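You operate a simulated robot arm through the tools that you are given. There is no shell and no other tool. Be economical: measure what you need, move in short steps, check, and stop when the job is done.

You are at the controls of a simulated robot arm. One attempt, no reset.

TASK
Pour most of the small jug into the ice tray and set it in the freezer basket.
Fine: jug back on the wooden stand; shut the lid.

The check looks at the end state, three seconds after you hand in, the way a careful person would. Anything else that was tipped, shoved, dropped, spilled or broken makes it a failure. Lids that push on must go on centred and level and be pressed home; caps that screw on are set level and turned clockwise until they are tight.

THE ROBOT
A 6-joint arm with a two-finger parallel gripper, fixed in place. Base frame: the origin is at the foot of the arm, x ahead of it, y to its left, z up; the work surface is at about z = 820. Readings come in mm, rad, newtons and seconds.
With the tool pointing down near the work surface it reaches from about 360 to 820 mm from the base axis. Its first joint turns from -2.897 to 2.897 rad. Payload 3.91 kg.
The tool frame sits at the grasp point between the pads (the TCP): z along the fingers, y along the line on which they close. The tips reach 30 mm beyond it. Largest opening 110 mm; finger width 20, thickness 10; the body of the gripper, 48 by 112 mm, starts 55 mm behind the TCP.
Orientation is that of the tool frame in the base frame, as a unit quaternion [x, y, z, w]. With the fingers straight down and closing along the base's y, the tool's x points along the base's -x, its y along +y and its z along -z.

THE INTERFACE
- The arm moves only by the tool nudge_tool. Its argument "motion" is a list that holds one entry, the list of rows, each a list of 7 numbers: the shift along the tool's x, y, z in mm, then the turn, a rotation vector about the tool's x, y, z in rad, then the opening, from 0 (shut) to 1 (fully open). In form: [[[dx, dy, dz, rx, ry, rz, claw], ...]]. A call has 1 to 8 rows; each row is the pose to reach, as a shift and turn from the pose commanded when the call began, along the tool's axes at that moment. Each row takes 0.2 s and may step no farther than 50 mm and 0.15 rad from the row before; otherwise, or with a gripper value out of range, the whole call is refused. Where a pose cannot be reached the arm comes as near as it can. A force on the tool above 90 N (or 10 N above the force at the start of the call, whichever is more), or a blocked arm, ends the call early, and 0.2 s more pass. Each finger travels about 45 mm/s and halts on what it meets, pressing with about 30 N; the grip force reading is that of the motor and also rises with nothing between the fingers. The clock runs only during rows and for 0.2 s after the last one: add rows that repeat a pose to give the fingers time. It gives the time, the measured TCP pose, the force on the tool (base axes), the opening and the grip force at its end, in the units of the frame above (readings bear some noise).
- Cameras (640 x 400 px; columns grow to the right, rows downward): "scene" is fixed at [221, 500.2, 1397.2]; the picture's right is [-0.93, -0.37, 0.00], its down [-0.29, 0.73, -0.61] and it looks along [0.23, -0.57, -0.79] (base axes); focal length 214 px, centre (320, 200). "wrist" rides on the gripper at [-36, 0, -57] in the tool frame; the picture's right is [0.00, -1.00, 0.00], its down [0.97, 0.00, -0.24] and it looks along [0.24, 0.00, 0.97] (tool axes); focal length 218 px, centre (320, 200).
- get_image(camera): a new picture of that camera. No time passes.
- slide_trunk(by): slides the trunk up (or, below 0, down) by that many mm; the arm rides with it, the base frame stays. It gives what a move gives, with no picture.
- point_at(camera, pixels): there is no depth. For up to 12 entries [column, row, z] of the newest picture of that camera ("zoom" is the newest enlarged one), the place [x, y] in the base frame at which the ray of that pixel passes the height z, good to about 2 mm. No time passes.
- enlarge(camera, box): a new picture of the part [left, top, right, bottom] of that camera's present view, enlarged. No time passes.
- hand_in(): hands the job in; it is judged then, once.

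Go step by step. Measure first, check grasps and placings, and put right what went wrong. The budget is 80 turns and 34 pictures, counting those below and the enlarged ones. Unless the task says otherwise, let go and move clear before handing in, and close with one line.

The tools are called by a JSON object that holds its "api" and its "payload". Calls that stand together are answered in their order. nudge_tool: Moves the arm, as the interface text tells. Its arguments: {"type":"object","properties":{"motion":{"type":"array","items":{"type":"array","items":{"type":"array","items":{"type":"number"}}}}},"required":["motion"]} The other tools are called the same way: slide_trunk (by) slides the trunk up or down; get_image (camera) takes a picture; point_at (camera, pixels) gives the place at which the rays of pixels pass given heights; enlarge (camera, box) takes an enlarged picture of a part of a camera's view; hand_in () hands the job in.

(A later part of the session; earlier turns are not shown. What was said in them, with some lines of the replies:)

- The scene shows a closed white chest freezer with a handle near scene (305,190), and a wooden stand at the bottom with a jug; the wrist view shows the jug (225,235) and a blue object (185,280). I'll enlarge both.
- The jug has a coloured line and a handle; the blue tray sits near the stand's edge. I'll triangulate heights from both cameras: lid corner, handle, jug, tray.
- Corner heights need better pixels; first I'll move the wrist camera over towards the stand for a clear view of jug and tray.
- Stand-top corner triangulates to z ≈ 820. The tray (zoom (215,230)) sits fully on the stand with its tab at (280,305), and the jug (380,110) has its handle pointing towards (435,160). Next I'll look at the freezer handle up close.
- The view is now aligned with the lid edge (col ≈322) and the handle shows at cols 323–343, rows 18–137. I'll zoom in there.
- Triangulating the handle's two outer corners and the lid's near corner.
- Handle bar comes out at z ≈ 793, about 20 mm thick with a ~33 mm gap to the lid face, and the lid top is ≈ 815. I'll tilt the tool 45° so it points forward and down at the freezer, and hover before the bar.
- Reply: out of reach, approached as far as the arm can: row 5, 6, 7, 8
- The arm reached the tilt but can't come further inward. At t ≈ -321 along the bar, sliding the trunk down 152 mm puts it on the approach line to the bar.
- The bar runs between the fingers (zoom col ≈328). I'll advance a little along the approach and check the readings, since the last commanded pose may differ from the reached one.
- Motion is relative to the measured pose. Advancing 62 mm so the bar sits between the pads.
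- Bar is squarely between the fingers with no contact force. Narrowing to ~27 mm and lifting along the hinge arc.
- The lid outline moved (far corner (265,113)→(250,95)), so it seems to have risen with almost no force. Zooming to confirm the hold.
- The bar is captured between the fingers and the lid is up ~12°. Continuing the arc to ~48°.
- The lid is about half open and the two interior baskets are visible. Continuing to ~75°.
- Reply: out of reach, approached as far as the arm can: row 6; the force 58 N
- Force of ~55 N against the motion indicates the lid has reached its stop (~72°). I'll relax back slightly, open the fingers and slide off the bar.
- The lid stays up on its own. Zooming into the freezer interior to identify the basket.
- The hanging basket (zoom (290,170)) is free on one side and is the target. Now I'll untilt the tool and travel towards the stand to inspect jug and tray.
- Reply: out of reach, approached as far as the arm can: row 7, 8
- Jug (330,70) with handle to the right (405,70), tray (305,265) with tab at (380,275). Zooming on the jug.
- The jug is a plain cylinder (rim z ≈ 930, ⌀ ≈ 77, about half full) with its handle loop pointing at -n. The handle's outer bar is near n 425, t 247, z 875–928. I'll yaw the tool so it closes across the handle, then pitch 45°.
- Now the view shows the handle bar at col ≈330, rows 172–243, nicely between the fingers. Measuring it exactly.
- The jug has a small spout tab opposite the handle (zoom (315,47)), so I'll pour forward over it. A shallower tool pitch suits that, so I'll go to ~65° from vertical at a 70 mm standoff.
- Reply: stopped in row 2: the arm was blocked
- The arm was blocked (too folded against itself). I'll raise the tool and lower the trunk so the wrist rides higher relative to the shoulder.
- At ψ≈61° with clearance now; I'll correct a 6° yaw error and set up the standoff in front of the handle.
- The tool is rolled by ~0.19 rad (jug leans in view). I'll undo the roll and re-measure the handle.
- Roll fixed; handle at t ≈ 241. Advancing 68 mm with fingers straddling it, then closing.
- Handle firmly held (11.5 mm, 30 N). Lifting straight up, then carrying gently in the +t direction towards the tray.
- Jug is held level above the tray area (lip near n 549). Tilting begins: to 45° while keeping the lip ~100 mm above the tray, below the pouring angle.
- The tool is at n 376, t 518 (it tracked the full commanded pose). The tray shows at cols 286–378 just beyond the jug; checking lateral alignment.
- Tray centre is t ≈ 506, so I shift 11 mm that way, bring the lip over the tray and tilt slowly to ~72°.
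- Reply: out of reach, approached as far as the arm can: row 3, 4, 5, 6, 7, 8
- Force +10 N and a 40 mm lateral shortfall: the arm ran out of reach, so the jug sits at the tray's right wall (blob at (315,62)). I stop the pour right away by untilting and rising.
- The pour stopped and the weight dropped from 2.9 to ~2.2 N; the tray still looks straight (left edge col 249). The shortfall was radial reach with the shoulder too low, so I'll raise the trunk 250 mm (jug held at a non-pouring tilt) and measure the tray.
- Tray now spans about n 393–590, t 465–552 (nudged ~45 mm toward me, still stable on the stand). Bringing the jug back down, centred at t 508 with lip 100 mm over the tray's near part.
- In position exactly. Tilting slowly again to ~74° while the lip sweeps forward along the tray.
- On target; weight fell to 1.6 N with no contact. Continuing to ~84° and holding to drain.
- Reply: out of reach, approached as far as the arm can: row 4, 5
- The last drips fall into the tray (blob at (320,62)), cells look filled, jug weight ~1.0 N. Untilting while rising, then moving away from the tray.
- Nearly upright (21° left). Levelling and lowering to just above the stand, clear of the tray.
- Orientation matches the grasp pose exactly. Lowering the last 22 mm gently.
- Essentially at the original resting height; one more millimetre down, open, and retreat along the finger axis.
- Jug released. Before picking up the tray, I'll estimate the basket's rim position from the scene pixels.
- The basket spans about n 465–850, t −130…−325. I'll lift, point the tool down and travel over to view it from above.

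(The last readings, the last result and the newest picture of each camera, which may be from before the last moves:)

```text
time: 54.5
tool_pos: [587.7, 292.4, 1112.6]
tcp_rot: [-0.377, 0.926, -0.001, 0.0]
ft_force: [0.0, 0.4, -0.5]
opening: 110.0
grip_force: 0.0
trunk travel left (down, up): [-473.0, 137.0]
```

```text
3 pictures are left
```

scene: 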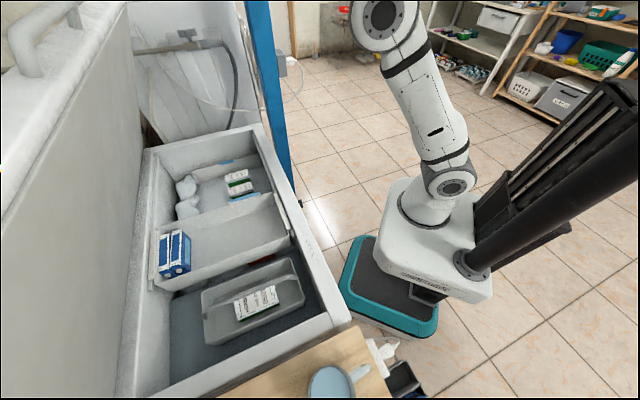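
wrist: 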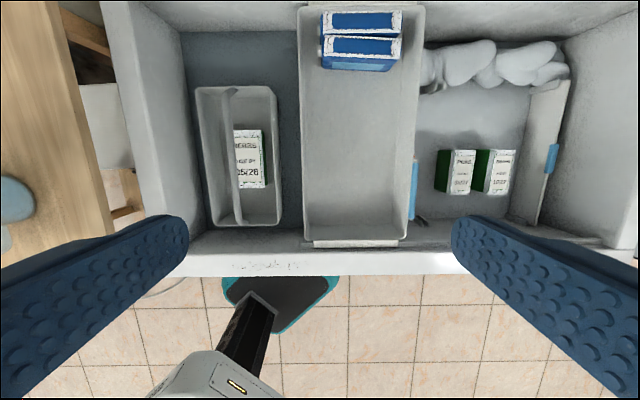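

The hanging basket's rim spans t ≈ −168…−374, n 474–870, with rim z ≈ 755 and floor roughly z 650–670. The free floor is ahead of the blue boxes. Going back to pick up the tray.

{"api": "nudge_tool", "payload": {"motion": [[[9, 48, 0, 0, 0, 0, 1], [18, 96, 0, 0, 0, 0, 1], [27, 144, 0, 0, 0, 0, 1], [36, 192, 0, 0, 0, 0, 1], [45, 240, 0, 0, 0, 0, 1], [54, 288, 0, 0, 0, 0, 1], [63, 336, 0, 0, 0, 0, 1], [72, 384, 0, 0, 0, 0, 1]]]}}

{"api": "nudge_tool", "payload": {"motion": [[[8, 46, 6, 0, 0, 0, 1], [16, 92, 12, 0, 0, 0, 1], [24, 138, 20, 0, 0, 0, 1], [32, 184, 35, 0, 0, 0, 1], [40, 225, 60, 0, 0, 0, 1], [48, 264, 85, 0, 0, 0, 1], [55, 300, 105, 0, 0, 0, 1], [61, 323, 120, 0, 0, 0, 1]]]}}

{"api": "get_image", "payload": {"camera": "wrist"}}

```text
time: 56.3
tool_pos: [265.8, 517.4, 1114.2]
tcp_rot: [-0.376, 0.926, -0.001, 0.001]
ft_force: [-0.7, -1.1, -0.2]
opening: 110.2
grip_force: 0.0
trunk travel left (down, up): [-473.0, 137.0]
```

```text
time: 58.1
tool_pos: [-0.5, 707.8, 991.8]
tcp_rot: [-0.376, 0.927, -0.001, 0.001]
ft_force: [0.9, 0.0, -0.5]
opening: 110.2
grip_force: 0.1
trunk travel left (down, up): [-473.0, 137.0]
```

```text
2 pictures are left
```

wrist: 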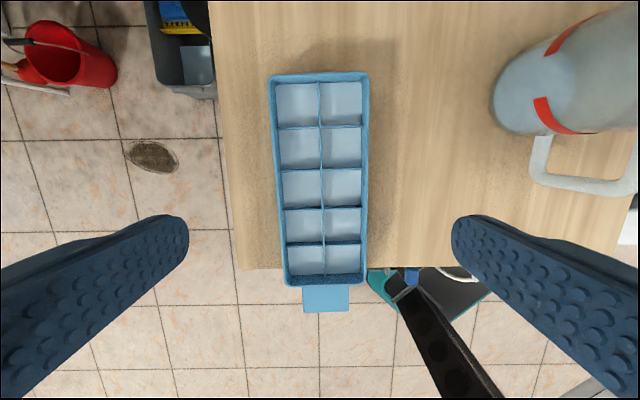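

All ten cells are filled and the wood looks dry; the jug stands upright at right. Measuring the tray's corners for the grasp.

{"api": "point_at", "payload": {"camera": "wrist", "pixels": [[270, 76, 848], [369, 73, 848], [287, 288, 848], [365, 284, 848], [270, 76, 838], [369, 73, 838], [287, 288, 838], [365, 284, 838], [278, 182, 845], [368, 178, 845]]}}

```text
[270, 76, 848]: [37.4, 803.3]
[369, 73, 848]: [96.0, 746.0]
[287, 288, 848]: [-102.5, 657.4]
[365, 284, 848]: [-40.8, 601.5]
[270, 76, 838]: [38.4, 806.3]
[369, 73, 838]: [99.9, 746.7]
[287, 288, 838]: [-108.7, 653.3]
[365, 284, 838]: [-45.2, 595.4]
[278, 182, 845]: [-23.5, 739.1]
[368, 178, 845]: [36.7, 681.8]
```

Tray centre n 487, t 506, yawed ~0.04 rad, width ~83 mm. Aligning and descending with open fingers straddling it.

{"api": "nudge_tool", "payload": {"motion": [[[2, -1, 30, 0, 0, -0.02, 1], [5, -2.7, 60, 0, 0, -0.039, 1], [5, -2.7, 90, 0, 0, -0.039, 1], [5, -2.7, 115, 0, 0, -0.039, 1], [5, -2.7, 128, 0, 0, -0.039, 1], [5, -2.7, 134, 0, 0, -0.039, 1]]]}}

```text
time: 59.5
tool_pos: [-1.6, 701.8, 858.7]
tcp_rot: [-0.395, 0.919, -0.001, 0.001]
ft_force: [0.1, -0.6, 0.1]
opening: 109.8
grip_force: 0.1
trunk travel left (down, up): [-473.0, 137.0]
```

No contact on descent. Closing in small steps.

{"api": "nudge_tool", "payload": {"motion": [[[0, 0, 0, 0, 0, 0, 0.92], [0, 0, 0, 0, 0, 0, 0.86], [0, 0, 0, 0, 0, 0, 0.82], [0, 0, 0, 0, 0, 0, 0.78], [0, 0, 0, 0, 0, 0, 0.74], [0, 0, 0, 0, 0, 0, 0.6], [0, 0, 0, 0, 0, 0, 0.6]]]}}

```text
time: 61.1
tool_pos: [-1.4, 700.7, 859.9]
tcp_rot: [-0.395, 0.919, 0.0, 0.0]
ft_force: [0.5, 0.5, 0.7]
opening: 84.3
grip_force: 29.8
trunk travel left (down, up): [-473.0, 137.0]
```

Tray gripped (84 mm, 30 N). Lifting smoothly.

{"api": "nudge_tool", "payload": {"motion": [[[0, 0, -4, 0, 0, 0, 0.6], [0, 0, -14, 0, 0, 0, 0.6], [0, 0, -32, 0, 0, 0, 0.6], [0, 0, -56, 0, 0, 0, 0.6], [0, 0, -84, 0, 0, 0, 0.6], [0, 0, -110, 0, 0, 0, 0.6], [0, 0, -130, 0, 0, 0, 0.6], [0, 0, -140, 0, 0, 0, 0.6]]]}}

```text
time: 62.9
tool_pos: [-3.8, 700.1, 999.2]
tcp_rot: [-0.394, 0.919, -0.001, 0.001]
ft_force: [0.8, 0.2, -2.0]
opening: 83.9
grip_force: 29.9
trunk travel left (down, up): [-473.0, 137.0]
```

Weight ~2 N, level. Carrying towards the basket in smooth, short legs.

{"api": "nudge_tool", "payload": {"motion": [[[-1, -6, 0, 0, 0, 0, 0.6], [-4, -22, 0, 0, 0, 0, 0.6], [-8, -50, 0, 0, 0, 0, 0.6], [-14, -84, 0, 0, 0, 0, 0.6], [-19, -118, 0, 0, 0, 0, 0.6], [-25, -152, 0, 0, 0, 0, 0.6], [-29, -180, 0, 0, 0, 0, 0.6], [-32, -196, 0, 0, 0, 0, 0.6]]]}}

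{"api": "nudge_tool", "payload": {"motion": [[[-1, -6, 0, 0, 0, 0, 0.6], [-4, -22, 0, 0, 0, 0, 0.6], [-8, -50, 0, 0, 0, 0, 0.6], [-14, -84, 0, 0, 0, 0, 0.6], [-19, -118, 0, 0, 0, 0, 0.6], [-25, -152, 0, 0, 0, 0, 0.6], [-29, -180, 0, 0, 0, 0, 0.6], [-32, -196, 0, 0, 0, 0, 0.6]]]}}

{"api": "nudge_tool", "payload": {"motion": [[[-1, -6, 0, 0, 0, 0, 0.6], [-4, -22, 0, 0, 0, 0, 0.6], [-8, -50, 0, 0, 0, 0, 0.6], [-14, -84, 0, 0, 0, 0, 0.6], [-19, -118, 0, 0, 0, 0, 0.6], [-25, -152, 0, 0, 0, 0, 0.6], [-29, -180, 0, 0, 0, 0, 0.6], [-32, -196, 0, 0, 0, 0, 0.6]]]}}

```text
time: 64.7
tool_pos: [161.6, 589.6, 998.4]
tcp_rot: [-0.395, 0.919, 0.0, 0.002]
ft_force: [0.0, 0.5, -2.8]
opening: 84.4
grip_force: 29.7
trunk travel left (down, up): [-473.0, 137.0]
```

```text
time: 66.5
tool_pos: [326.7, 478.5, 999.1]
tcp_rot: [-0.394, 0.919, 0.0, 0.001]
ft_force: [0.8, 0.4, -2.7]
opening: 83.8
grip_force: 30.0
trunk travel left (down, up): [-473.0, 137.0]
```

```text
time: 68.3
tool_pos: [490.0, 366.6, 1000.6]
tcp_rot: [-0.395, 0.919, 0.0, 0.003]
ft_force: [0.0, 0.8, -2.3]
opening: 84.0
grip_force: 30.2
trunk travel left (down, up): [-473.0, 137.0]
```

On track (n 607, t −78). Last leg to above the basket centre with the yaw squared up.

{"api": "nudge_tool", "payload": {"motion": [[[-1, -6, 0, 0, 0, 0, 0.6], [-4, -22, 0, 0, 0, 0.006, 0.6], [-8, -50, 0, 0, 0, 0.012, 0.6], [-13, -84, 0, 0, 0, 0.018, 0.6], [-18, -118, 0, 0, 0, 0.024, 0.6], [-24, -152, 0, 0, 0, 0.03, 0.6], [-28, -180, 0, 0, 0, 0.036, 0.6], [-30.5, -194.5, 0, 0, 0, 0.039, 0.6]]]}}

{"api": "get_image", "payload": {"camera": "wrist"}}

```text
time: 70.1
tool_pos: [651.8, 253.4, 1000.4]
tcp_rot: [-0.376, 0.926, -0.001, 0.001]
ft_force: [-0.9, 0.1, -2.6]
opening: 83.8
grip_force: 30.0
trunk travel left (down, up): [-473.0, 137.0]
```

```text
1 pictures are left
```

wrist: 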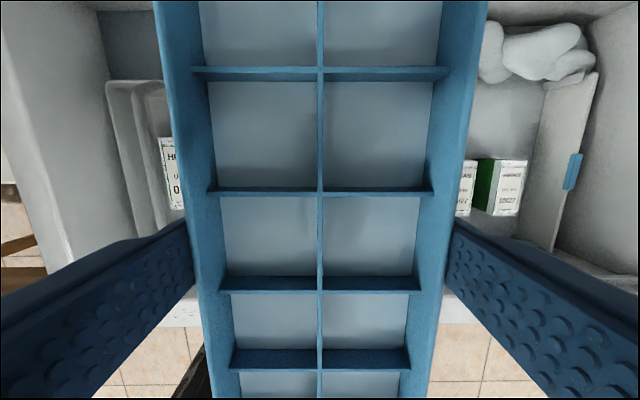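

Tray is level and water intact. Shifting 4 mm to the basket's centre and lowering 240 mm.

{"api": "nudge_tool", "payload": {"motion": [[[0, 1, 8, 0, 0, 0, 0.6], [0, 2, 32, 0, 0, 0, 0.6], [0, 4, 68, 0, 0, 0, 0.6], [0, 4, 108, 0, 0, 0, 0.6], [0, 4, 150, 0, 0, 0, 0.6], [0, 4, 192, 0, 0, 0, 0.6], [0, 4, 224, 0, 0, 0, 0.6], [0, 4, 240, 0, 0, 0, 0.6]]]}}

```text
time: 71.9
tool_pos: [650.3, 258.0, 760.0]
tcp_rot: [-0.376, 0.927, 0.0, 0.001]
ft_force: [-0.2, -0.7, -2.4]
opening: 84.0
grip_force: 29.6
trunk travel left (down, up): [-473.0, 137.0]
```

Still free (−2.4 N). Continuing down in gentler steps and watching force.

{"api": "nudge_tool", "payload": {"motion": [[[0, 0, 6, 0, 0, 0, 0.6], [0, 0, 14, 0, 0, 0, 0.6], [0, 0, 22, 0, 0, 0, 0.6], [0, 0, 28, 0, 0, 0, 0.6], [0, 0, 32, 0, 0, 0, 0.6]]]}}

{"api": "nudge_tool", "payload": {"motion": [[[0, 0, 3, 0, 0, 0, 0.6], [0, 0, 6, 0, 0, 0, 0.6], [0, 0, 9, 0, 0, 0, 0.6], [0, 0, 11, 0, 0, 0, 0.6]]]}}

```text
time: 73.1
tool_pos: [649.5, 257.2, 728.4]
tcp_rot: [-0.377, 0.926, -0.001, 0.001]
ft_force: [-0.1, -0.8, -2.2]
opening: 84.1
grip_force: 30.0
trunk travel left (down, up): [-473.0, 137.0]
```

```text
time: 74.1
tool_pos: [649.4, 256.9, 718.5]
tcp_rot: [-0.377, 0.926, -0.001, 0.001]
ft_force: [0.6, 0.7, -2.8]
opening: 84.0
grip_force: 29.6
trunk travel left (down, up): [-473.0, 137.0]
```

{"api": "nudge_tool", "payload": {"motion": [[[0, 0, 2, 0, 0, 0, 0.6], [0, 0, 4, 0, 0, 0, 0.6], [0, 0, 6, 0, 0, 0, 0.6]]]}}

{"api": "nudge_tool", "payload": {"motion": [[[0, 0, 2, 0, 0, 0, 0.6], [0, 0, 4, 0, 0, 0, 0.6], [0, 0, 5, 0, 0, 0, 0.6]]]}}

{"api": "nudge_tool", "payload": {"motion": [[[0, 0, 2, 0, 0, 0, 0.6], [0, 0, 4, 0, 0, 0, 0.6], [0, 0, 5, 0, 0, 0, 0.6]]]}}

```text
time: 74.9
tool_pos: [650.7, 258.6, 712.4]
tcp_rot: [-0.377, 0.926, -0.001, 0.001]
ft_force: [0.6, 0.5, -2.7]
opening: 83.8
grip_force: 30.0
trunk travel left (down, up): [-473.0, 137.0]
```

```text
time: 75.7
tool_pos: [650.7, 257.1, 706.4]
tcp_rot: [-0.377, 0.926, 0.0, 0.001]
ft_force: [0.3, 0.6, -1.7]
opening: 84.1
grip_force: 30.2
trunk travel left (down, up): [-473.0, 137.0]
```

```text
time: 76.5
tool_pos: [649.5, 257.8, 701.0]
tcp_rot: [-0.377, 0.926, 0.0, 0.001]
ft_force: [-0.9, 0.2, -2.9]
opening: 83.9
grip_force: 30.0
trunk travel left (down, up): [-473.0, 137.0]
```

Still free at tray bottom ≈ 662. Continuing in small steps.

{"api": "nudge_tool", "payload": {"motion": [[[0, 0, 2, 0, 0, 0, 0.6], [0, 0, 4, 0, 0, 0, 0.6]]]}}

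{"api": "nudge_tool", "payload": {"motion": [[[0, 0, 2, 0, 0, 0, 0.6], [0, 0, 4, 0, 0, 0, 0.6]]]}}

```text
time: 77.1
tool_pos: [649.7, 257.2, 697.5]
tcp_rot: [-0.377, 0.926, -0.001, 0.001]
ft_force: [0.6, 0.0, -2.1]
opening: 84.0
grip_force: 29.4
trunk travel left (down, up): [-473.0, 137.0]
```

```text
time: 77.7
tool_pos: [650.5, 257.3, 694.5]
tcp_rot: [-0.377, 0.926, -0.001, 0.001]
ft_force: [-0.5, 0.2, -3.1]
opening: 84.1
grip_force: 30.7
trunk travel left (down, up): [-473.0, 137.0]
```

{"api": "nudge_tool", "payload": {"motion": [[[0, 0, 2, 0, 0, 0, 0.6], [0, 0, 4, 0, 0, 0, 0.6]]]}}

{"api": "nudge_tool", "payload": {"motion": [[[0, 0, 2, 0, 0, 0, 0.6], [0, 0, 4, 0, 0, 0, 0.6]]]}}

```text
time: 78.3
tool_pos: [650.0, 257.1, 691.8]
tcp_rot: [-0.377, 0.926, -0.001, 0.003]
ft_force: [-1.2, -1.4, 10.4]
opening: 84.1
grip_force: 29.7
trunk travel left (down, up): [-473.0, 137.0]
```

```text
time: 78.9
tool_pos: [650.1, 257.5, 688.9]
tcp_rot: [-0.376, 0.927, 0.0, 0.004]
ft_force: [0.3, -1.3, 25.5]
opening: 84.3
grip_force: 30.1
trunk travel left (down, up): [-473.0, 137.0]
```

Contact with the basket floor (+25 N). Easing up 4 mm to relieve it, then opening slightly and withdrawing straight up.

{"api": "nudge_tool", "payload": {"motion": [[[0, 0, -2, 0, 0, 0, 0.6], [0, 0, -4.5, 0, 0, 0, 0.6], [0, 0, -4.5, 0, 0, 0, 0.8], [0, 0, -4.5, 0, 0, 0, 0.86], [0, 0, -4.5, 0, 0, 0, 0.9], [0, 0, -4.5, 0, 0, 0, 0.9]]]}}

{"api": "nudge_tool", "payload": {"motion": [[[0, 0, -15, 0, 0, 0, 0.9], [0, 0, -40, 0, 0, 0, 0.9], [0, 0, -80, 0, 0, 0, 0.9], [0, 0, -125, 0, 0, 0, 0.9], [0, 0, -170, 0, 0, 0, 0.9], [0, 0, -215, 0, 0, 0, 0.9], [0, 0, -260, 0, 0, 0, 0.8], [0, 0, -305, 0, 0, 0, 0.7]]]}}

```text
time: 80.3
tool_pos: [649.9, 257.1, 690.0]
tcp_rot: [-0.377, 0.926, -0.001, 0.002]
ft_force: [-0.7, 0.7, -0.4]
opening: 99.1
grip_force: 0.0
trunk travel left (down, up): [-473.0, 137.0]
```

```text
time: 82.1
tool_pos: [648.4, 257.8, 995.3]
tcp_rot: [-0.377, 0.926, 0.0, 0.002]
ft_force: [0.2, -0.4, 0.0]
opening: 77.1
grip_force: 0.0
trunk travel left (down, up): [-473.0, 137.0]
```

Tray is released in the basket (no force change on withdrawal). Now I'll reorient the tool to the handle-grip attitude to close the lid.

{"api": "nudge_tool", "payload": {"motion": [[[11, 0, -25, 0, 0, 0.15, 0.7], [22, 0, -50, 0, 0, 0.3, 0.7], [33, 0, -75, 0, 0, 0.45, 0.6], [44, 0, -100, 0, 0, 0.6, 0.55], [55, 0, -125, 0, 0, 0.75, 0.55], [66, 0, -150, 0, 0, 0.9, 0.55], [77, 0, -175, 0, 0, 1.05, 0.55], [85, 0, -200, 0, 0, 1.2, 0.55]]]}}

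{"api": "nudge_tool", "payload": {"motion": [[[-6, 3, -26, -0.097, -0.0182, 0.044, 0.55], [-13, 6, -51, -0.194, -0.0364, 0.0879, 0.55], [-20, 8, -77, -0.291, -0.0546, 0.1318, 0.55], [-27, 11, -103, -0.388, -0.0728, 0.1758, 0.55], [-33, 14, -128, -0.485, -0.0911, 0.2197, 0.55], [-40, 17, -154, -0.582, -0.1093, 0.2637, 0.55], [-47, 19, -180, -0.679, -0.1275, 0.3076, 0.55], [-53.6, 22, -205, -0.7761, -0.1457, 0.3516, 0.55]]]}}

```text
time: 83.9
tool_pos: [587.5, 198.4, 1195.5]
tcp_rot: [0.213, 0.977, 0.0, 0.001]
ft_force: [0.5, 0.5, -0.1]
opening: 60.5
grip_force: 0.1
trunk travel left (down, up): [-473.0, 137.0]
```

```text
time: 85.7
tool_pos: [645.8, 196.1, 1400.1]
tcp_rot: [0.359, 0.851, 0.354, 0.15]
ft_force: [0.4, -0.6, 0.6]
opening: 60.6
grip_force: 0.0
trunk travel left (down, up): [-473.0, 137.0]
```

Attitude matches the earlier one. Moving to the earlier standoff by the handle and using the last picture to check alignment with the bar.

{"api": "nudge_tool", "payload": {"motion": [[[0, 13, 13, 0, 0, 0, 0.55], [0, 26, 26, 0, 0, 0, 0.55], [0, 38, 38, 0, 0, 0, 0.55], [0, 38, 38, 0, 0, 0, 0.55]]]}}

{"api": "get_image", "payload": {"camera": "wrist"}}

```text
time: 86.7
tool_pos: [683.4, 233.3, 1401.0]
tcp_rot: [0.359, 0.851, 0.353, 0.15]
ft_force: [-0.8, -0.3, -0.4]
opening: 60.3
grip_force: 0.0
trunk travel left (down, up): [-473.0, 137.0]
```

```text
0 pictures are left
```

wrist: 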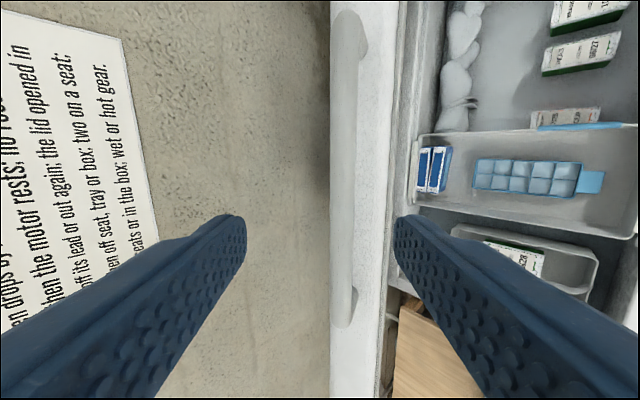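

The tray sits flat in the basket, (525,178), filled. The bar (col ≈346) is 99 mm ahead and 19 mm toward the lower finger, so I shift and advance around it, then narrow the fingers.

{"api": "nudge_tool", "payload": {"motion": [[[0, -9, 10, 0, 0, 0, 0.55], [0, -18, 25, 0, 0, 0, 0.55], [0, -18, 45, 0, 0, 0, 0.55], [0, -18, 65, 0, 0, 0, 0.55], [0, -18, 84, 0, 0, 0, 0.55], [0, -18, 84, 0, 0, 0, 0.4], [0, -18, 84, 0, 0, 0, 0.26], [0, -18, 84, 0, 0, 0, 0.26]]]}}

```text
time: 88.5
tool_pos: [718.8, 265.2, 1328.5]
tcp_rot: [0.359, 0.851, 0.353, 0.15]
ft_force: [0.1, 0.6, 0.3]
opening: 28.6
grip_force: 0.1
trunk travel left (down, up): [-473.0, 137.0]
```

Bar captured (28.6 mm opening, no force). Swinging the lid down along the arc to ~33°.

{"api": "nudge_tool", "payload": {"motion": [[[0, -40.2, -15.6, 0, 0, 0, 0.26], [0, -81.4, -28.1, 0, 0, 0, 0.26], [0, -123.5, -37.3, 0, 0, 0, 0.26], [0, -166.2, -43.3, 0, 0, 0, 0.26], [0, -209.1, -46.0, 0, 0, 0, 0.26], [0, -252.2, -45.4, 0, 0, 0, 0.26], [0, -295.1, -41.5, 0, 0, 0, 0.26], [0, -337.5, -34.3, 0, 0, 0, 0.26]]]}}

```text
time: 90.3
tool_pos: [529.4, 82.0, 1113.5]
tcp_rot: [0.359, 0.851, 0.354, 0.149]
ft_force: [0.8, -0.3, 0.1]
opening: 28.8
grip_force: 0.0
trunk travel left (down, up): [-473.0, 137.0]
```

Force is ~0, so I'll verify the bar is really between the fingers by briefly closing on it.

{"api": "nudge_tool", "payload": {"motion": [[[0, 0, 0, 0, 0, 0, 0.1], [0, 0, 0, 0, 0, 0, 0.1], [0, 0, 0, 0, 0, 0, 0.1]]]}}

```text
time: 91.1
tool_pos: [528.7, 83.1, 1113.4]
tcp_rot: [0.358, 0.851, 0.353, 0.15]
ft_force: [0.1, 0.7, -0.8]
opening: 17.6
grip_force: 45.1
trunk travel left (down, up): [-473.0, 137.0]
```

Bar confirmed (17.6 mm). Loosening slightly and lowering on to ~3°.

{"api": "nudge_tool", "payload": {"motion": [[[0, -40.0, 9.8, 0, 0, 0, 0.24], [0, -79.1, 22.6, 0, 0, 0, 0.24], [0, -117.1, 38.2, 0, 0, 0, 0.24], [0, -153.9, 56.6, 0, 0, 0, 0.24], [0, -189.2, 77.6, 0, 0, 0, 0.24], [0, -222.9, 101.1, 0, 0, 0, 0.24], [0, -245.9, 119.4, 0, 0, 0, 0.24], [0, -260.6, 132.2, 0, 0, 0, 0.24]]]}}

```text
time: 92.9
tool_pos: [466.1, 19.2, 835.3]
tcp_rot: [0.358, 0.851, 0.353, 0.15]
ft_force: [0.1, -1.2, -1.6]
opening: 27.6
grip_force: 1.5
trunk travel left (down, up): [-473.0, 137.0]
```

About 3° left. Pressing down gently the last ~35 mm.

{"api": "nudge_tool", "payload": {"motion": [[[0, -8.8, 8.2, 0, 0, 0, 0.24], [0, -16, 15.2, 0, 0, 0, 0.24], [0, -21.6, 20.8, 0, 0, 0, 0.24], [0, -25, 24.2, 0, 0, 0, 0.24]]]}}

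```text
time: 93.9
tool_pos: [465.3, 18.4, 800.8]
tcp_rot: [0.359, 0.851, 0.353, 0.15]
ft_force: [0.1, 0.0, -0.1]
opening: 26.5
grip_force: 0.1
trunk travel left (down, up): [-473.0, 137.0]
```

No resistance yet; pressing a few mm more until the lid seats.

{"api": "nudge_tool", "payload": {"motion": [[[0, -2.1, 2.1, 0, 0, 0, 0.24], [0, -4.2, 4.2, 0, 0, 0, 0.24]]]}}

{"api": "nudge_tool", "payload": {"motion": [[[0, -1.4, 1.4, 0, 0, 0, 0.24], [0, -2.8, 2.8, 0, 0, 0, 0.24]]]}}

```text
time: 94.5
tool_pos: [465.2, 19.5, 794.7]
tcp_rot: [0.358, 0.851, 0.354, 0.15]
ft_force: [-0.1, 0.5, -1.5]
opening: 26.3
grip_force: 0.0
trunk travel left (down, up): [-473.0, 137.0]
```

```text
time: 95.1
tool_pos: [466.6, 18.2, 791.6]
tcp_rot: [0.358, 0.851, 0.353, 0.151]
ft_force: [-0.2, 0.8, 2.7]
opening: 27.8
grip_force: 1.6
trunk travel left (down, up): [-473.0, 137.0]
```

Contact begins (+2.7 N). A bit further to press it home.

{"api": "nudge_tool", "payload": {"motion": [[[0, -2.1, 2.1, 0, 0, 0, 0.24], [0, -4.2, 4.2, 0, 0, 0, 0.24], [0, -4.2, 4.2, 0, 0, 0, 0.24]]]}}

```text
time: 95.9
tool_pos: [464.7, 18.3, 785.8]
tcp_rot: [0.359, 0.851, 0.354, 0.151]
ft_force: [5.8, 4.7, 16.3]
opening: 35.0
grip_force: 8.5
trunk travel left (down, up): [-473.0, 137.0]
```

Force climbs to 16 N with the bar no longer moving, and the height matches the closed position, so the lid is seated. Relieving, opening, and sliding off the bar.

{"api": "nudge_tool", "payload": {"motion": [[[0, 5, -5, 0, 0, 0, 0.26], [0, 9, -9, 0, 0, 0, 0.3], [0, 9, -9, 0, 0, 0, 0.4], [0, 9, -9, 0, 0, 0, 0.42], [0, 9, -30, 0, 0, 0, 0.42], [0, 9, -55, 0, 0, 0, 0.42], [0, 9, -80, 0, 0, 0, 0.42]]]}}

```text
time: 97.5
tool_pos: [429.2, -16.7, 847.3]
tcp_rot: [0.358, 0.851, 0.353, 0.15]
ft_force: [0.4, 0.2, 0.5]
opening: 46.3
grip_force: 0.0
trunk travel left (down, up): [-473.0, 137.0]
```

Fingers are clear of the bar with zero force. Raising the arm clear via the trunk.

{"api": "slide_trunk", "payload": {"by": 120}}

```text
time: 99.0
tool_pos: [429.9, -15.5, 967.4]
tcp_rot: [0.359, 0.851, 0.353, 0.149]
ft_force: [-0.9, 1.0, 0.4]
opening: 46.1
grip_force: 0.1
trunk travel left (down, up): [-593.0, 17.0]
```

The arm is clear: the jug is on the stand, the tray is in the basket and the lid was pressed down until it seated. Handing in.

{"api": "hand_in", "payload": {}}

```text
The job is handed in.
```

I poured nearly all of the jug into the ice tray and set the tray in the hanging freezer basket. The jug is back on the wooden stand, and I shut the lid by force and height readings, having no pictures left to check it.
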